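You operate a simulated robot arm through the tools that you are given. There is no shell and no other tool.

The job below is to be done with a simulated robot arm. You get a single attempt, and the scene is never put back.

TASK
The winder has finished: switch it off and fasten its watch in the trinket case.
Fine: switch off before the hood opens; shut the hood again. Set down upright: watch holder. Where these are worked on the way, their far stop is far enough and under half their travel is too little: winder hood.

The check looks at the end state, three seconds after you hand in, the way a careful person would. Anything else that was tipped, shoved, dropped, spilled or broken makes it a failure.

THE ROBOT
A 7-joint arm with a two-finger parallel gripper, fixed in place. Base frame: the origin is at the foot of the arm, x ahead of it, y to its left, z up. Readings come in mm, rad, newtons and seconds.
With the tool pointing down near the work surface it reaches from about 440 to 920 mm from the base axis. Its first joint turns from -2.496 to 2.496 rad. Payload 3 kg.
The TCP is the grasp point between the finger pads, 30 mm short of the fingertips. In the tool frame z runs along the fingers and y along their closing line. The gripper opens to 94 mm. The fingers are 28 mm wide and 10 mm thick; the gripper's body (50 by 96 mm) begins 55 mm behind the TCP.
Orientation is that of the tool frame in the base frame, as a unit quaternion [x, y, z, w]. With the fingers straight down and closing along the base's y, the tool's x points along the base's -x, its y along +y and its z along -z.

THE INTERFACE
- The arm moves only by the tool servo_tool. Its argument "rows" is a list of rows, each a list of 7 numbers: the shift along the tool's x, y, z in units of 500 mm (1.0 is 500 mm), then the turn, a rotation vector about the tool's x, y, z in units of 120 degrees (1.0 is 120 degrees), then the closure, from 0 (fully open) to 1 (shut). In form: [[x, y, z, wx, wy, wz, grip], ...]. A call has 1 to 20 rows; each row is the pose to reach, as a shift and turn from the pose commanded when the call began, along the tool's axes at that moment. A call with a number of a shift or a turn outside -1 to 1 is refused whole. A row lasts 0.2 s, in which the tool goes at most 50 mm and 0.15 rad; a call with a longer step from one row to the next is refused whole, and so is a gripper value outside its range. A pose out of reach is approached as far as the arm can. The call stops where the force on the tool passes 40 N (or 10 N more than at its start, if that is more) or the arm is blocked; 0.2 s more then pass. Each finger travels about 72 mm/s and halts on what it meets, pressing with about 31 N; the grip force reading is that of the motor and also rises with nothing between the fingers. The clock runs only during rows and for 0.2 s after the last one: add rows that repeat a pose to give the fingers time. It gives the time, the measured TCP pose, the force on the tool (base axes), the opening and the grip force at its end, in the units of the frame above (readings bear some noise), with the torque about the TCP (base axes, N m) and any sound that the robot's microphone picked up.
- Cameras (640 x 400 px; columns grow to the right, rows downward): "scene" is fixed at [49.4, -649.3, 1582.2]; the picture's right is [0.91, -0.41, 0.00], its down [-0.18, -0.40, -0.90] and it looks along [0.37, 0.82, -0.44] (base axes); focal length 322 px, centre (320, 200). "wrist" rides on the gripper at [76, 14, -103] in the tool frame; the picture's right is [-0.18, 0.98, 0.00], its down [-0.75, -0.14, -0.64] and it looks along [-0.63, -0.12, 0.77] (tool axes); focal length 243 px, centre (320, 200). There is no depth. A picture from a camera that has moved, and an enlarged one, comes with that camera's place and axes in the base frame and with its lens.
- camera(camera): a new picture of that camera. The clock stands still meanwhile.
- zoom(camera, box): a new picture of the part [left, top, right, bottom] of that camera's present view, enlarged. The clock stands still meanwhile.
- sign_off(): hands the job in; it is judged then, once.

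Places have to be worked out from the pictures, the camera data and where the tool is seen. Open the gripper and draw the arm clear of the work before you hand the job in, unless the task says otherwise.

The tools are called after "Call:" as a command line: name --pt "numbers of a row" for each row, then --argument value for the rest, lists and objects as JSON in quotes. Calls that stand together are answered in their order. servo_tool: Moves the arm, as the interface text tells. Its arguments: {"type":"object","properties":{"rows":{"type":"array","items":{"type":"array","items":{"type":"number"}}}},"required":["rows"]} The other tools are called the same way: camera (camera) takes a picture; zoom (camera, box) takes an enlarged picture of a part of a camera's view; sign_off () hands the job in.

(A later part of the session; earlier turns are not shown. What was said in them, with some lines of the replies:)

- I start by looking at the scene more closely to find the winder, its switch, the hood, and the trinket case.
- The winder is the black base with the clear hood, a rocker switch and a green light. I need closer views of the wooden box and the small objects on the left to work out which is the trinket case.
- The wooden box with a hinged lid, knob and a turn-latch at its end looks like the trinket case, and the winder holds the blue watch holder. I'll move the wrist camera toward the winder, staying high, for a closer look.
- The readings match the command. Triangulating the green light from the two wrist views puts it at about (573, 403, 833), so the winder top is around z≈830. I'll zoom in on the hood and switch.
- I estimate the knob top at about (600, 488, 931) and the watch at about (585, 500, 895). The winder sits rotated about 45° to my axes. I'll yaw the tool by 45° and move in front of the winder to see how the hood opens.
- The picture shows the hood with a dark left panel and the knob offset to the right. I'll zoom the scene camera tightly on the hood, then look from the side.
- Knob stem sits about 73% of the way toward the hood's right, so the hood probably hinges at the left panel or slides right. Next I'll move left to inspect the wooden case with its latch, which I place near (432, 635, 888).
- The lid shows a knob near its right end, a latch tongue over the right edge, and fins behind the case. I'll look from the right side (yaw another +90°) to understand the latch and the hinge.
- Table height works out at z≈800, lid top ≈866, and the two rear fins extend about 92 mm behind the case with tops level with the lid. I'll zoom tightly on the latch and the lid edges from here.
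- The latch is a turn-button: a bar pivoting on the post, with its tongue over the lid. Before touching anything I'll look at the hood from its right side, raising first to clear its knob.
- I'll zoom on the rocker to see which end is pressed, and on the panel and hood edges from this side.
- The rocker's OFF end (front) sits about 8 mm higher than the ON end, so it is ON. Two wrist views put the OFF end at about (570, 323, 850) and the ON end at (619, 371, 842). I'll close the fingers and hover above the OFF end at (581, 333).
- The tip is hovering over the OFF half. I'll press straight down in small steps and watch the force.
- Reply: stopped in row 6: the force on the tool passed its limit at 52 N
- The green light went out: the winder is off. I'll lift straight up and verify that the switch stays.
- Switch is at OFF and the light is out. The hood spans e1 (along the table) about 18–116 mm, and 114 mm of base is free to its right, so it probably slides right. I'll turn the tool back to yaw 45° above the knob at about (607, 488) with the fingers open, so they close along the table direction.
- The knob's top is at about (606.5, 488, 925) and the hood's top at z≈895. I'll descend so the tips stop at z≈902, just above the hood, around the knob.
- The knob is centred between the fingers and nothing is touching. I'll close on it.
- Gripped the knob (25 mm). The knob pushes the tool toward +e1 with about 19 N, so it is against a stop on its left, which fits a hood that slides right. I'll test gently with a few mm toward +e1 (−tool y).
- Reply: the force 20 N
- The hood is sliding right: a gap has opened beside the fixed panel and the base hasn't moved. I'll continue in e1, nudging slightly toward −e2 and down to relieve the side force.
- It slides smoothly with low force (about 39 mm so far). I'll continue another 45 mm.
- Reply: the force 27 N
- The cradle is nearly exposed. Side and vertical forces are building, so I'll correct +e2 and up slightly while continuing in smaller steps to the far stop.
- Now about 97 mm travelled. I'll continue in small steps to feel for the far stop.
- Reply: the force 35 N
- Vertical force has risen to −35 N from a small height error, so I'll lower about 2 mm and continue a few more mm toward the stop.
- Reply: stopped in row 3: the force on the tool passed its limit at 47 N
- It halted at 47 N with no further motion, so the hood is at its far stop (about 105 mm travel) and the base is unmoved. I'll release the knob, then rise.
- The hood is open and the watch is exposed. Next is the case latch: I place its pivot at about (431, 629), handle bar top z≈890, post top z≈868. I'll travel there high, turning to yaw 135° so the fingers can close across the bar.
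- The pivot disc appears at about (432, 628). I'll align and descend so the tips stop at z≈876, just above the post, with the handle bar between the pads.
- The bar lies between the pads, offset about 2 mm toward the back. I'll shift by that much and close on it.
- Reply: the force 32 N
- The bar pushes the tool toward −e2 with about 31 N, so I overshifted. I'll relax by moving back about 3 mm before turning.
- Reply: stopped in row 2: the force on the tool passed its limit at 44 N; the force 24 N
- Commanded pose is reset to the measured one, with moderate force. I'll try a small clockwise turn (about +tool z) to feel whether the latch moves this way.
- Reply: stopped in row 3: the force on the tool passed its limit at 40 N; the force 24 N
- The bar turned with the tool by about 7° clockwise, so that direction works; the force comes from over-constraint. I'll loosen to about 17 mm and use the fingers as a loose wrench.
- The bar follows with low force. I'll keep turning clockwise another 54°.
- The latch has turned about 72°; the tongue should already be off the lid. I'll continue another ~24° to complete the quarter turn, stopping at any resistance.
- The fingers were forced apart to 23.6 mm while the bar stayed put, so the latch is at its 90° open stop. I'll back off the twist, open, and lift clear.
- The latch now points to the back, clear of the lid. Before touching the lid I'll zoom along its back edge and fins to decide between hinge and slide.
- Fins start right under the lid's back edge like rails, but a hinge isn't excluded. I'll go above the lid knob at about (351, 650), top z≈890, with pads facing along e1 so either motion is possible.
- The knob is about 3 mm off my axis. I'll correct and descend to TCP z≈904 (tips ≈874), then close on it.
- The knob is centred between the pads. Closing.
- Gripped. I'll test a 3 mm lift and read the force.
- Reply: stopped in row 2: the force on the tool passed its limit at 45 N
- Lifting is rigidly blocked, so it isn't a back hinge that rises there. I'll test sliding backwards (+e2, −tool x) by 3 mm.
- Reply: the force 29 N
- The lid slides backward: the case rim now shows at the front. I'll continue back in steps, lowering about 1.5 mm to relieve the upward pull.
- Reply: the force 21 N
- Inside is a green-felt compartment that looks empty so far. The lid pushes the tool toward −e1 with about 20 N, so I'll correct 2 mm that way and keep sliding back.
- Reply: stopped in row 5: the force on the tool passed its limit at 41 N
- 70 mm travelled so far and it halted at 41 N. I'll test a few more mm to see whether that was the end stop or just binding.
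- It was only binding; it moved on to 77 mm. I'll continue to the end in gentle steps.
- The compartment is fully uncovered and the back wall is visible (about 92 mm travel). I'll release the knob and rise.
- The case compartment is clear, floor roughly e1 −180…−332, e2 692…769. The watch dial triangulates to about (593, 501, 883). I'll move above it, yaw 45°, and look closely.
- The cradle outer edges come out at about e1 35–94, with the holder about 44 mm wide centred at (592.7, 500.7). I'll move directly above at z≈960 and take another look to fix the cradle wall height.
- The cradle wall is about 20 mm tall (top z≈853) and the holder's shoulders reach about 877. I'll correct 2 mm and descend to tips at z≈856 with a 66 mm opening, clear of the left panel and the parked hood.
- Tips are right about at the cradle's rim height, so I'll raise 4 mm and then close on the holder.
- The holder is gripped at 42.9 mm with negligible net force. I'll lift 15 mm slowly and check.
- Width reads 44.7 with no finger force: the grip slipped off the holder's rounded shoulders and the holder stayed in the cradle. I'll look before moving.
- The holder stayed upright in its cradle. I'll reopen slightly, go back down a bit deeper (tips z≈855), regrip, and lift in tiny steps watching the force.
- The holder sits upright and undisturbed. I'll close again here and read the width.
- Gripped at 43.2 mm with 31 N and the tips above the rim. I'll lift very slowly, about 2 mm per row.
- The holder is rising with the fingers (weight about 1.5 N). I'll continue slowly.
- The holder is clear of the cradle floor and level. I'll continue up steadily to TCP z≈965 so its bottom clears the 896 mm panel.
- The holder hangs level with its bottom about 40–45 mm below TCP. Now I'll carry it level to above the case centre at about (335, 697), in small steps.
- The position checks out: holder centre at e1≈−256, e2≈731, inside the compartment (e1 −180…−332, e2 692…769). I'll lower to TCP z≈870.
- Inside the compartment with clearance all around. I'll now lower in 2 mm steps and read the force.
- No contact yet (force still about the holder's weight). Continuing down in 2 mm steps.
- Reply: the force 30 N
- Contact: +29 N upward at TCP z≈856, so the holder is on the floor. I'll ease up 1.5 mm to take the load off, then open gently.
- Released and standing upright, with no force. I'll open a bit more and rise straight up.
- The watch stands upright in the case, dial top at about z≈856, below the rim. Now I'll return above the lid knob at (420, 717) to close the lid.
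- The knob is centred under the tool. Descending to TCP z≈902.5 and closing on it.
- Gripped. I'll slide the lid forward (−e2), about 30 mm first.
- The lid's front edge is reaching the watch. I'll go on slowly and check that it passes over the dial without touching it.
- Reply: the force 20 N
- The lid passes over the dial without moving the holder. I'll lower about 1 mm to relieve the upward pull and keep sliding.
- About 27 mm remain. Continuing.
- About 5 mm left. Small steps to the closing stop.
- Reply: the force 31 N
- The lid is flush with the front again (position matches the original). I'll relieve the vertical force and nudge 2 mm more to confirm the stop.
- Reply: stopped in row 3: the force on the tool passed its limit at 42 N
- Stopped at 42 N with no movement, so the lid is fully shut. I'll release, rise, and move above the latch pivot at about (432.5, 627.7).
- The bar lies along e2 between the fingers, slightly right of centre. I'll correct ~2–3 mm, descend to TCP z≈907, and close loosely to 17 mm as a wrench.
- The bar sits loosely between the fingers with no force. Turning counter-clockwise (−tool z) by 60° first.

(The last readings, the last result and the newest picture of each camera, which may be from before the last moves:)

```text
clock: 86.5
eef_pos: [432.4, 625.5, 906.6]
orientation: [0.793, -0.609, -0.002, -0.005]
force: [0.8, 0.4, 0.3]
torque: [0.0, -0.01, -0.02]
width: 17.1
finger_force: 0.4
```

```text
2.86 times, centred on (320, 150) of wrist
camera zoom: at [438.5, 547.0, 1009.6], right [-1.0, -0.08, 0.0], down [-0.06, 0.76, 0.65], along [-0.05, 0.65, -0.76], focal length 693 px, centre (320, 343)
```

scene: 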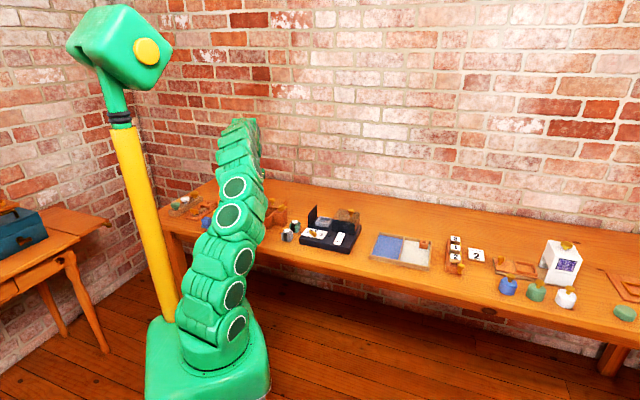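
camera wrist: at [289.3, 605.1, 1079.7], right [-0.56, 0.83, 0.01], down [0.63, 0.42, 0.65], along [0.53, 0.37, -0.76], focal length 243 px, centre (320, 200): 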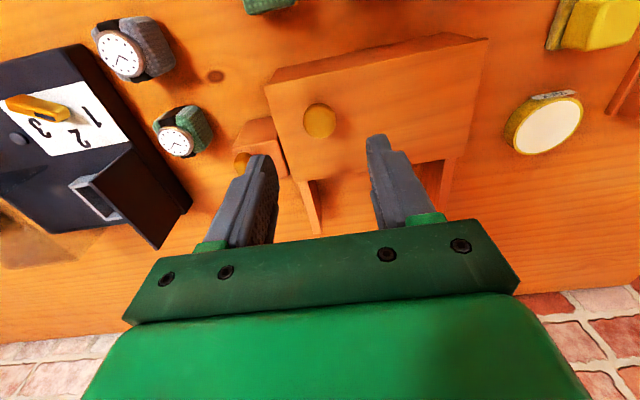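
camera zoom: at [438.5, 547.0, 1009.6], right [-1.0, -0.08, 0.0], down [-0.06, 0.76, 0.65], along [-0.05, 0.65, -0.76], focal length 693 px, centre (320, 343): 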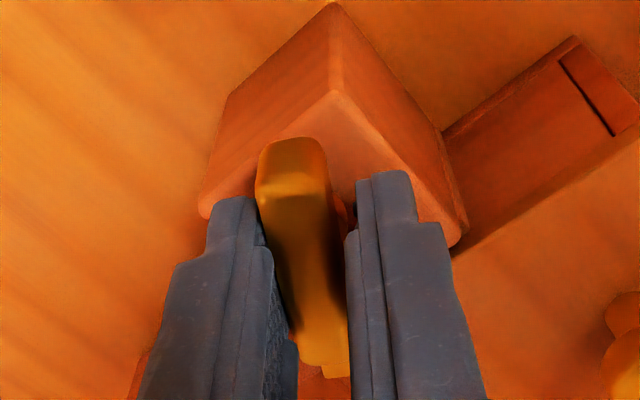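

The bar follows. Continuing another ~40° until I feel the closed stop.

Call:
servo_tool --pt "0 0 0 0 0 -0.05 0.82" --pt "0 0 0 0 0 -0.1 0.82" --pt "0 0 0 0 0 -0.15 0.82" --pt "0 0 0 0 0 -0.2 0.82" --pt "0 0 0 0 0 -0.25 0.82" --pt "0 0 0 0 0 -0.3 0.82" --pt "0 0 0 0 0 -0.34 0.82" --pt "0 0 0 0 0 -0.37 0.82"

Call:
zoom --camera "wrist" --box '[240, 80, 400, 220]'

```text
clock: 88.3
eef_pos: [432.6, 625.4, 906.9]
orientation: [0.965, -0.263, -0.001, -0.007]
force: [10.9, 5.9, -0.5]
torque: [0.11, 0.0, -0.25]
width: 23.4
finger_force: 5.7
```

```text
2.86 times, centred on (320, 150) of wrist
camera zoom: at [491.3, 573.1, 1009.7], right [-0.66, -0.75, -0.01], down [-0.58, 0.5, 0.65], along [-0.48, 0.43, -0.76], focal length 693 px, centre (320, 343)
```

zoom: 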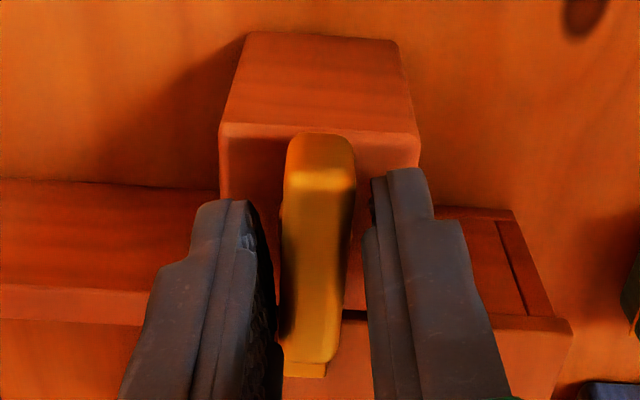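

The fingers were forced open to 23.4 mm and the bar is aligned with the post again: the latch is at its closed stop with the tongue over the lid. Back off the twist, open, and lift.

Call:
servo_tool --pt "0 0 0 0 0 0.06 0.8" --pt "0 0 0 0 0 0.115 0.7" --pt "0 0 0 0 0 0.115 0.5" --pt "0 0 0 0 0 0.115 0.4" --pt "0 0 -0.05 0 0 0.115 0.4" --pt "0 0 -0.13 0 0 0.115 0.4" --pt "0 0 -0.2 0 0 0.115 0.3"

Call:
camera --camera "wrist"

Call:
zoom --camera "wrist" --box '[240, 40, 420, 220]'

```text
clock: 89.9
eef_pos: [432.8, 623.7, 1008.4]
orientation: [0.925, -0.379, -0.001, -0.006]
force: [-0.6, -0.6, 0.0]
torque: [0.0, -0.03, -0.04]
width: 66.0
finger_force: 0.1
```

```text
taken
camera wrist: at [476.2, 559.1, 1111.6], right [-0.82, -0.57, -0.01], down [-0.44, 0.62, 0.65], along [-0.36, 0.53, -0.76], focal length 243 px, centre (320, 200)
```

wrist: 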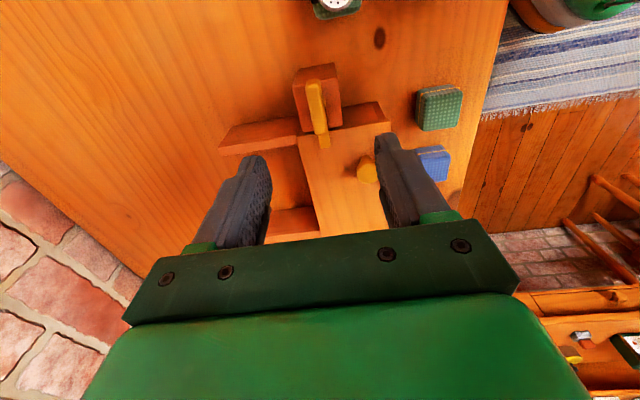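

```text
2.22 times, centred on (330, 130) of wrist
camera zoom: at [476.2, 559.1, 1111.6], right [-0.82, -0.57, -0.01], down [-0.44, 0.62, 0.65], along [-0.36, 0.53, -0.76], focal length 539 px, centre (298, 356)
```

zoom: 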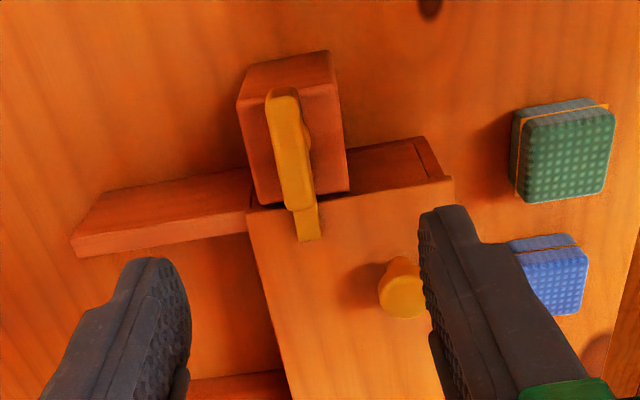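

The latch looks exactly as at the start, tongue over the lid. Now for the hood: I'll travel high to above its knob at about (682, 412.5), returning to yaw 45°.

Call:
servo_tool --pt "0.0543 -0.0041 0.0013 -0.0001 0.0005 0.0628 0.3" --pt "0.1086 -0.0082 0.0027 -0.0002 0.001 0.1257 0.3" --pt "0.1629 -0.0123 0.004 -0.0004 0.0016 0.1885 0.3" --pt "0.2171 -0.0163 0.0053 -0.0005 0.0021 0.2513 0.3" --pt "0.2714 -0.0204 0.0067 -0.0006 0.0026 0.3142 0.3" --pt "0.3257 -0.0245 0.008 -0.0008 0.0032 0.377 0.3" --pt "0.38 -0.0286 0.0093 -0.0009 0.0037 0.4398 0.3" --pt "0.4343 -0.0327 0.0107 -0.001 0.0042 0.5027 0.3" --pt "0.4886 -0.0368 0.012 -0.0011 0.0047 0.5655 0.3" --pt "0.5428 -0.0408 0.0133 -0.0013 0.0053 0.6283 0.3" --pt "0.5971 -0.0449 0.0147 -0.0014 0.0058 0.6912 0.3" --pt "0.6514 -0.049 0.016 -0.0015 0.0063 0.754 0.3"

Call:
camera --camera "wrist"

Call:
zoom --camera "wrist" --box '[240, 60, 400, 220]'

Call:
zoom --camera "scene" --box '[225, 185, 305, 245]'

```text
clock: 92.5
eef_pos: [681.9, 413.7, 996.6]
orientation: [-0.382, 0.924, 0.0, -0.001]
force: [-0.2, 0.1, 0.3]
torque: [0.01, 0.0, 0.0]
width: 66.0
finger_force: 0.0
```

```text
taken
camera wrist: at [618.8, 369.4, 1099.6], right [-0.56, 0.83, 0.0], down [0.63, 0.43, 0.64], along [0.53, 0.36, -0.77], focal length 243 px, centre (320, 200)
```

wrist: 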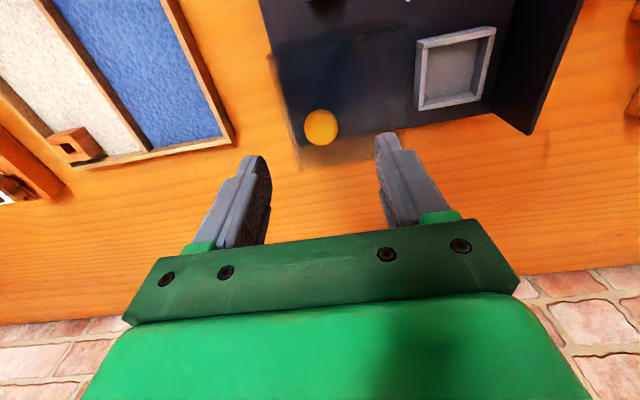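

```text
2.50 times, centred on (320, 140) of wrist
camera zoom: at [618.8, 369.4, 1099.6], right [-0.56, 0.83, 0.0], down [0.63, 0.43, 0.64], along [0.53, 0.36, -0.77], focal length 606 px, centre (320, 350)
```

zoom: 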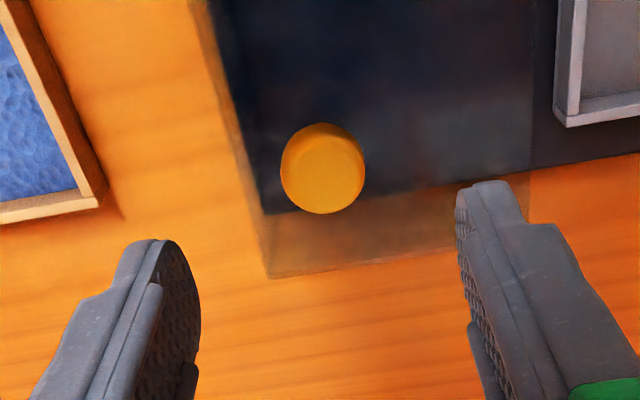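

```text
6.67 times, centred on (265, 215) of scene
camera zoom: at [49.4, -649.3, 1582.2], right [0.91, -0.41, 0.0], down [-0.18, -0.4, -0.9], along [0.37, 0.82, -0.44], focal length 2145 px, centre (687, 100)
```

zoom: 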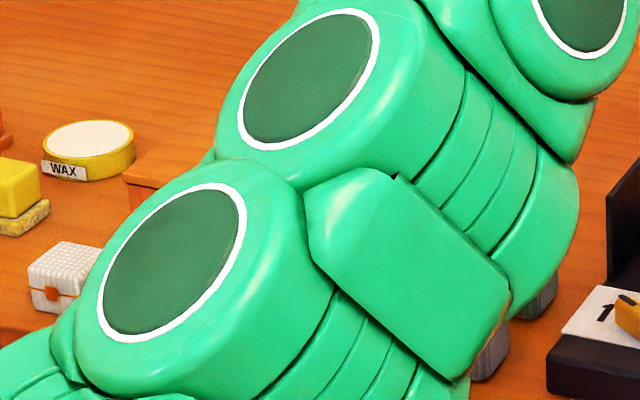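

The knob is right under the tool. Descending to TCP z≈933 and gripping.

Call:
servo_tool --pt "0 0 0.04 0 0 0 0.3" --pt "0 0 0.08 0 0 0 0.4" --pt "0 0 0.11 0 0 0 0.5" --pt "0 0 0.127 0 0 0 0.6" --pt "0 0 0.127 0 0 0 0.8" --pt "0 0 0.127 0 0 0 1" --pt "0 0 0.127 0 0 0 1"

Call:
zoom --camera "scene" --box '[300, 190, 380, 260]'

```text
clock: 94.1
eef_pos: [682.4, 413.6, 933.1]
orientation: [-0.383, 0.924, 0.0, -0.001]
force: [-10.6, 6.7, -1.2]
torque: [0.26, 0.05, 0.03]
width: 25.4
finger_force: 45.5
```

```text
5.71 times, centred on (340, 225) of scene
camera zoom: at [49.4, -649.3, 1582.2], right [0.91, -0.41, 0.0], down [-0.18, -0.4, -0.9], along [0.37, 0.82, -0.44], focal length 1839 px, centre (206, 57)
```

zoom: 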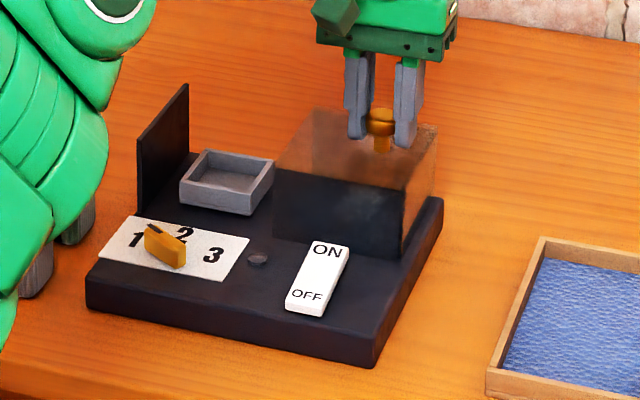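

The hood knob is gripped. The arm's elbow looks to be in a different posture from before, near the two loose watches, so I'll check the whole scene.

Call:
camera --camera "scene"

Call:
camera --camera "wrist"

Call:
zoom --camera "scene" --box '[240, 180, 340, 260]'

```text
taken
```

scene: 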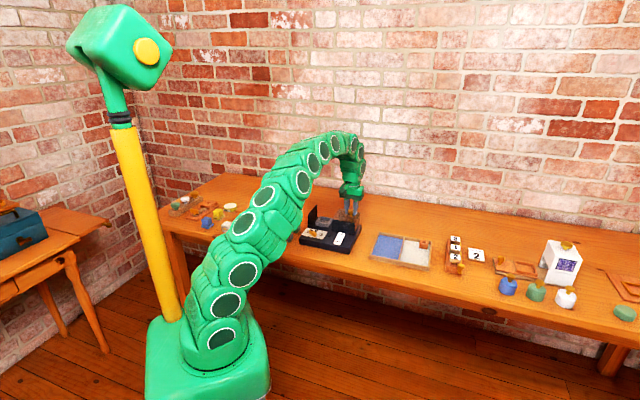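

```text
taken
camera wrist: at [618.1, 369.6, 1036.8], right [-0.57, 0.82, 0.0], down [0.63, 0.43, 0.64], along [0.53, 0.36, -0.77], focal length 243 px, centre (320, 200)
```

wrist: 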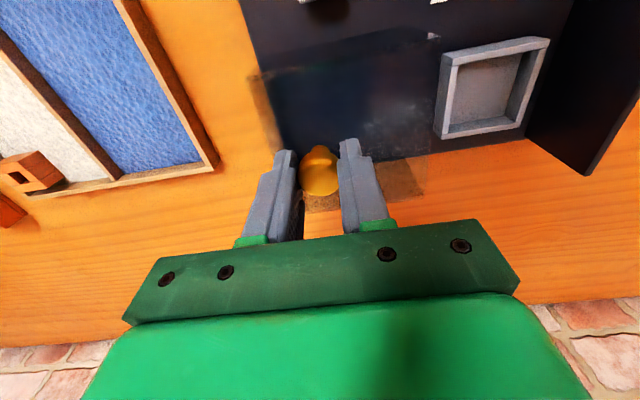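

```text
5.00 times, centred on (290, 220) of scene
camera zoom: at [49.4, -649.3, 1582.2], right [0.91, -0.41, 0.0], down [-0.18, -0.4, -0.9], along [0.37, 0.82, -0.44], focal length 1609 px, centre (470, 100)
```

zoom: 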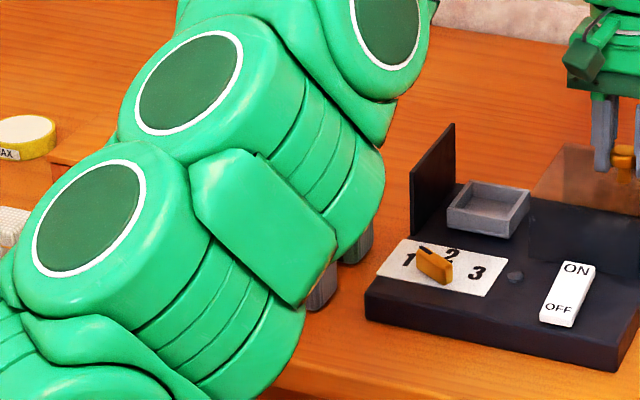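

The elbow is only in the line of sight, not near the watches (arm azimuth about 31°, watches about 50°), and the loads are small. I'll slide the hood closed (−e1, +tool y), 40 mm first.

Call:
servo_tool --pt "0 0.01 0 0 0 0 1" --pt "0 0.026 0 0 0 0 1" --pt "0 0.044 0 0 0 0 1" --pt "0 0.062 0 0 0 0 1" --pt "0 0.08 0 0 0 0 1"

Call:
zoom --camera "scene" --box '[290, 190, 370, 260]'

```text
clock: 95.3
eef_pos: [653.0, 442.0, 931.7]
orientation: [-0.384, 0.923, -0.001, 0.0]
force: [5.4, 6.8, -20.8]
torque: [-0.23, 0.36, 0.16]
width: 25.6
finger_force: 44.3
```

```text
5.71 times, centred on (330, 225) of scene
camera zoom: at [49.4, -649.3, 1582.2], right [0.91, -0.41, 0.0], down [-0.18, -0.4, -0.9], along [0.37, 0.82, -0.44], focal length 1839 px, centre (263, 57)
```

zoom: 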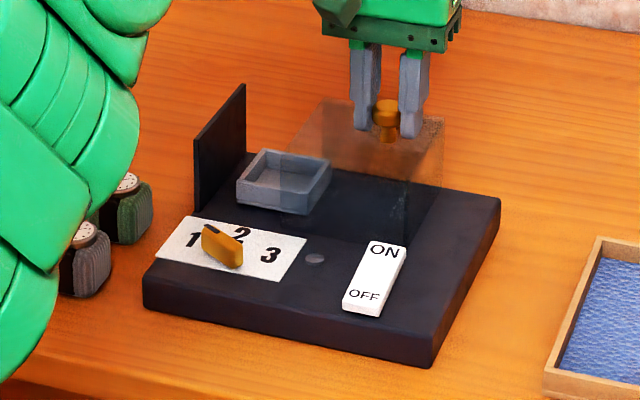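

Sliding smoothly. I'll lower about 1 mm and continue 45 mm.

Call:
servo_tool --pt "-0.001 0.01 0.002 0 0 0 1" --pt "-0.001 0.028 0.002 0 0 0 1" --pt "-0.001 0.046 0.002 0 0 0 1" --pt "-0.001 0.064 0.002 0 0 0 1" --pt "-0.001 0.082 0.002 0 0 0 1"

Call:
zoom --camera "scene" --box '[290, 190, 370, 260]'

```text
clock: 96.5
eef_pos: [624.0, 471.0, 934.1]
orientation: [-0.382, 0.924, -0.001, -0.001]
force: [-14.8, -12.8, 16.2]
torque: [-0.78, 0.8, 0.07]
width: 25.4
finger_force: 45.2
```

```text
5.71 times, centred on (330, 225) of scene
camera zoom: at [49.4, -649.3, 1582.2], right [0.91, -0.41, 0.0], down [-0.18, -0.4, -0.9], along [0.37, 0.82, -0.44], focal length 1839 px, centre (263, 57)
```

zoom: 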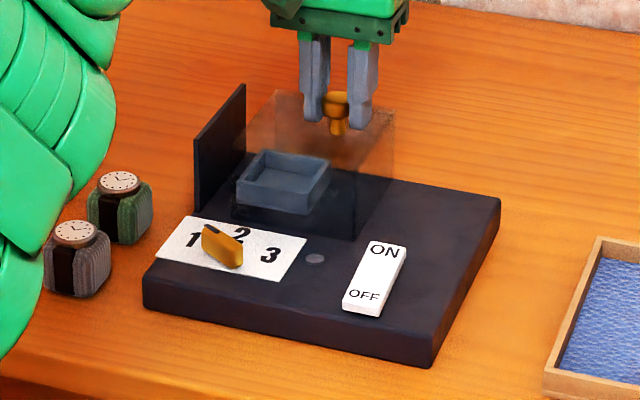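

About 24 mm to go. I'll correct −e2 by 1.5 mm and up 1 mm, and continue 18 mm.

Call:
servo_tool --pt "0.003 0.004 -0.002 0 0 0 1" --pt "0.003 0.016 -0.002 0 0 0 1" --pt "0.003 0.028 -0.002 0 0 0 1" --pt "0.003 0.038 -0.002 0 0 0 1"

Call:
zoom --camera "scene" --box '[290, 190, 370, 260]'

```text
clock: 97.5
eef_pos: [611.1, 483.3, 934.0]
orientation: [-0.383, 0.924, -0.002, 0.0]
force: [-1.6, -0.3, -1.6]
torque: [-0.27, 0.21, 0.06]
width: 25.4
finger_force: 45.4
```

```text
5.71 times, centred on (330, 225) of scene
camera zoom: at [49.4, -649.3, 1582.2], right [0.91, -0.41, 0.0], down [-0.18, -0.4, -0.9], along [0.37, 0.82, -0.44], focal length 1839 px, centre (263, 57)
```

zoom: 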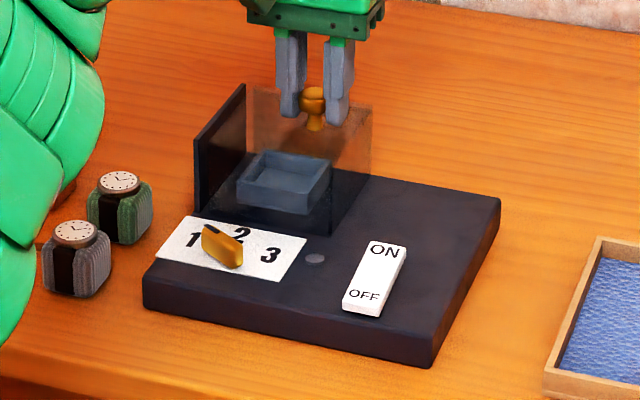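

About 5 mm left. Small steps to the closing stop.

Call:
servo_tool --pt "0 0.004 0 0 0 0 1" --pt "0 0.008 0 0 0 0 1" --pt "0 0.012 0 0 0 0 1" --pt "0 0.016 0 0 0 0 1"

Call:
zoom --camera "scene" --box '[300, 190, 360, 240]'

```text
clock: 98.6
eef_pos: [607.1, 487.7, 933.4]
orientation: [-0.381, 0.925, -0.002, 0.0]
force: [12.7, 8.5, -12.8]
torque: [0.43, -0.51, 0.0]
width: 25.4
finger_force: 45.0
stopped in row 4: the force on the tool passed its limit at 41 N (the readings are from after the stop); the commanded pose is now the measured one
```

```text
8.00 times, centred on (330, 215) of scene
camera zoom: at [49.4, -649.3, 1582.2], right [0.91, -0.41, 0.0], down [-0.18, -0.4, -0.9], along [0.37, 0.82, -0.44], focal length 2574 px, centre (240, 80)
```

zoom: 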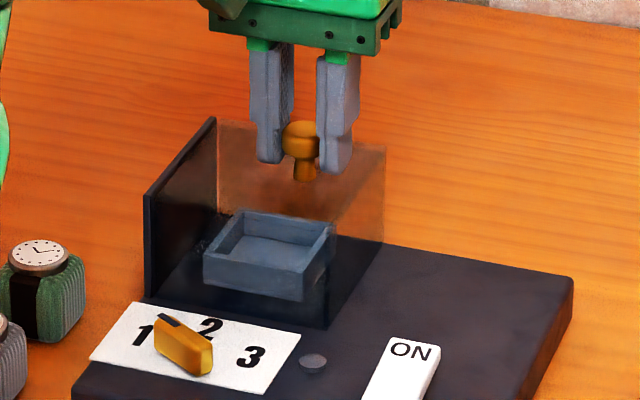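

The hood's outline coincides with the initial closed picture and it stopped at 41 N: it is shut. I'll release the knob and rise clear.

Call:
servo_tool --pt "0 0 0 0 0 0 0.6" --pt "0 0 0 0 0 0 0.4" --pt "0 0 0 0 0 0 0.3" --pt "0 0 -0.03 0 0 0 0.2" --pt "0 0 -0.1 0 0 0 0.1" --pt "0 0 -0.18 0 0 0 0" --pt "0 0 -0.27 0 0 0 0"

Call:
zoom --camera "scene" --box '[300, 190, 360, 240]'

Call:
camera --camera "wrist"

```text
clock: 100.2
eef_pos: [606.3, 489.7, 1068.1]
orientation: [-0.382, 0.924, -0.001, 0.001]
force: [0.6, -1.2, 0.3]
torque: [-0.01, 0.01, 0.01]
width: 94.0
finger_force: 0.0
```

```text
8.00 times, centred on (330, 215) of scene
camera zoom: at [49.4, -649.3, 1582.2], right [0.91, -0.41, 0.0], down [-0.18, -0.4, -0.9], along [0.37, 0.82, -0.44], focal length 2574 px, centre (240, 80)
```

zoom: 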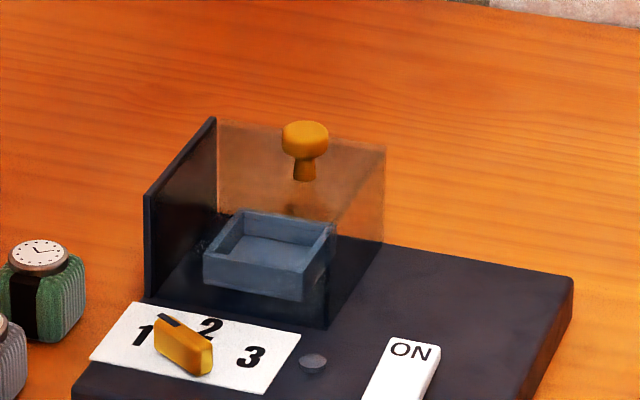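

```text
taken
camera wrist: at [541.9, 446.5, 1170.8], right [-0.56, 0.83, 0.0], down [0.63, 0.43, 0.64], along [0.53, 0.36, -0.77], focal length 243 px, centre (320, 200)
```

wrist: 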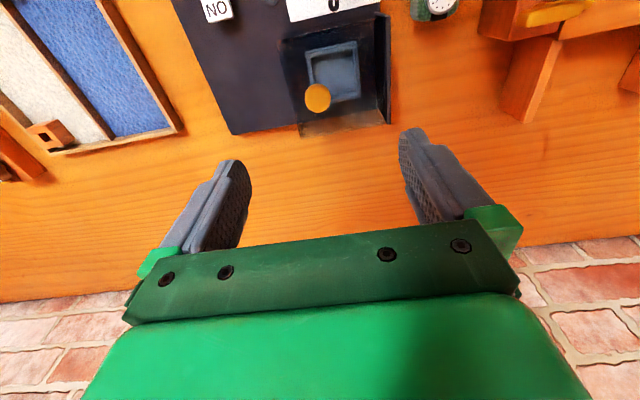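

Everything matches the initial closed state. I'll draw the arm back up toward its starting pose and then inspect the case and bench.

Call:
servo_tool --pt "0.0 0.0 -0.04 0 0 0 0" --pt "0.0597 0.064 -0.08 0 0 0.0536 0" --pt "0.1194 0.128 -0.11 0 0 0.1071 0" --pt "0.1791 0.192 -0.13 0 0 0.1607 0" --pt "0.2388 0.256 -0.15 0 0 0.2143 0" --pt "0.2985 0.32 -0.16 0 0 0.2679 0" --pt "0.3582 0.384 -0.164 0 0 0.3214 0" --pt "0.418 0.448 -0.164 0 0 0.375 0"

Call:
camera --camera "scene"

Call:
camera --camera "wrist"

Call:
zoom --camera "scene" --box '[220, 180, 380, 280]'

```text
clock: 102.0
eef_pos: [299.6, 500.4, 1151.2]
orientation: [0.002, 1.0, 0.0, 0.001]
force: [0.2, 0.2, -0.8]
torque: [-0.06, -0.04, -0.05]
width: 94.0
finger_force: 0.1
```

```text
taken
```

scene: 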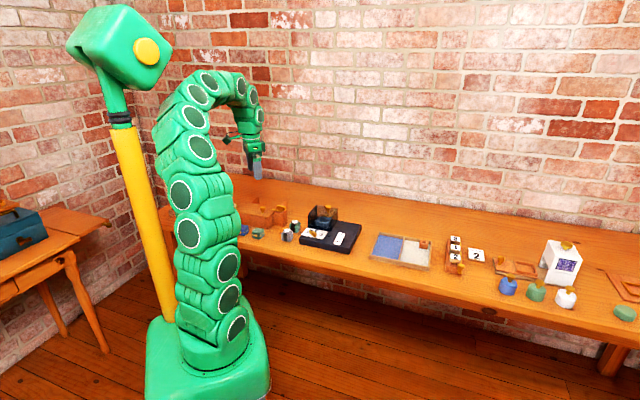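

```text
taken
camera wrist: at [223.5, 515.4, 1254.3], right [0.19, 0.98, 0.0], down [0.75, -0.14, 0.64], along [0.63, -0.12, -0.77], focal length 243 px, centre (320, 200)
```

wrist: 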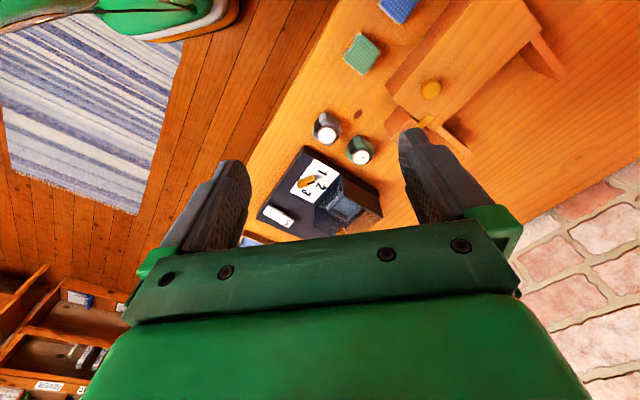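

```text
4.00 times, centred on (300, 230) of scene
camera zoom: at [49.4, -649.3, 1582.2], right [0.91, -0.41, 0.0], down [-0.18, -0.4, -0.9], along [0.37, 0.82, -0.44], focal length 1287 px, centre (400, 80)
```

zoom: 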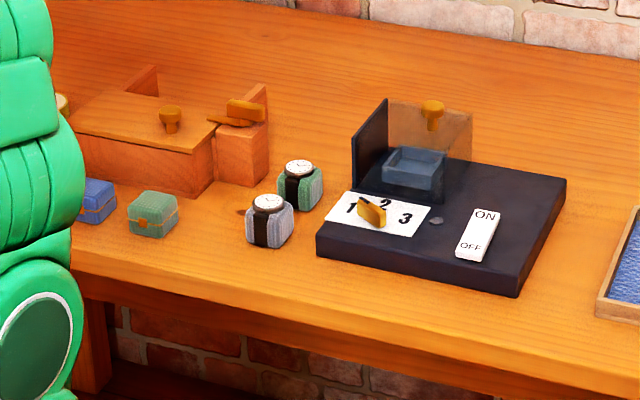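

All objects sit where they did originally. I'll do one last close check of the lid, latch, hood and switch before handing in.

Call:
zoom --camera "scene" --box '[220, 185, 300, 245]'

Call:
zoom --camera "wrist" --box '[380, 20, 560, 180]'

Call:
zoom --camera "scene" --box '[290, 190, 370, 260]'

```text
6.67 times, centred on (260, 215) of scene
camera zoom: at [49.4, -649.3, 1582.2], right [0.91, -0.41, 0.0], down [-0.18, -0.4, -0.9], along [0.37, 0.82, -0.44], focal length 2145 px, centre (720, 100)
```

zoom: 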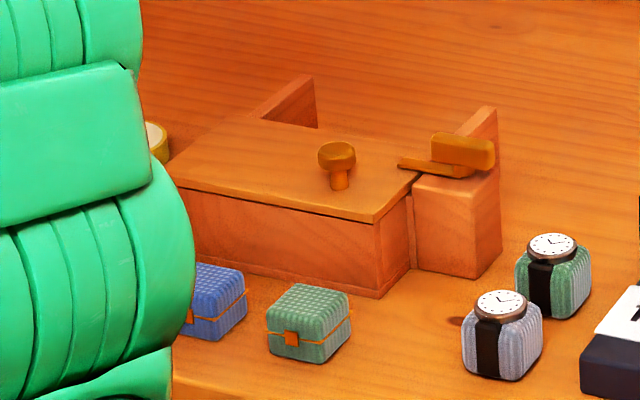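

```text
2.50 times, centred on (470, 100) of wrist
camera zoom: at [223.5, 515.4, 1254.3], right [0.19, 0.98, 0.0], down [0.75, -0.14, 0.64], along [0.63, -0.12, -0.77], focal length 606 px, centre (-55, 450)
```

zoom: 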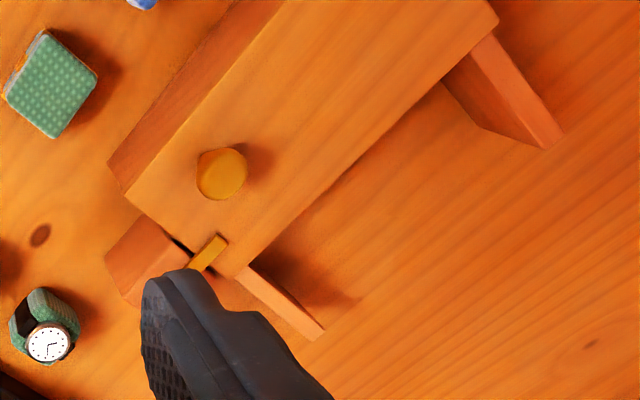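

```text
5.71 times, centred on (330, 225) of scene
camera zoom: at [49.4, -649.3, 1582.2], right [0.91, -0.41, 0.0], down [-0.18, -0.4, -0.9], along [0.37, 0.82, -0.44], focal length 1839 px, centre (263, 57)
```

zoom: 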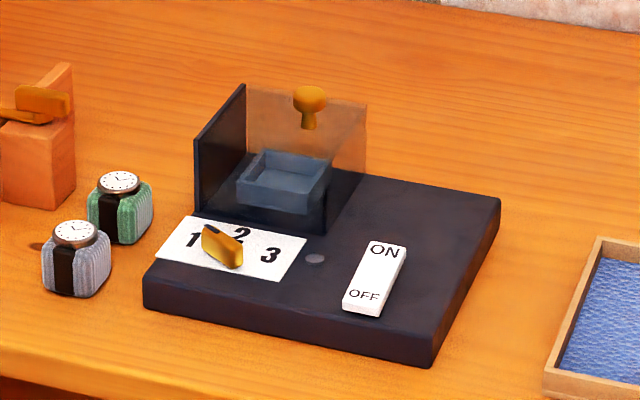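

The switch is OFF and the light is dark. The hood is shut over an empty cradle, and the watch is in the case with the lid shut and the latch tongue over it. Everything else is where it was, the gripper is open and the arm is clear, so I'm handing in.

Call:
sign_off

```text
The job is handed in.
```

The winder is switched off and its watch is shut in the trinket case, with the lid latched over it. I've handed the job in; the check hasn't reported a result.

- **Switch:** I pressed the rocker to OFF before touching the hood, and the green light went out and stayed out.
- **Hood:** I slid it right to its far stop, about 105 mm. After taking the watch out I slid it back until it stopped, and its outline matches the first picture.
- **Watch:** The first grip slipped off the holder's rounded shoulders, but the holder stayed upright in its cradle. On the second grip I carried it level and set it down upright in the middle of the case.
- **Case:** I slid the lid shut over the watch without touching it, then turned the latch back to its closed stop so the tongue sits over the lid.

In the last pictures the two loose watches, the small boxes and the winder are where they started. The gripper is open and the arm is clear of the work.
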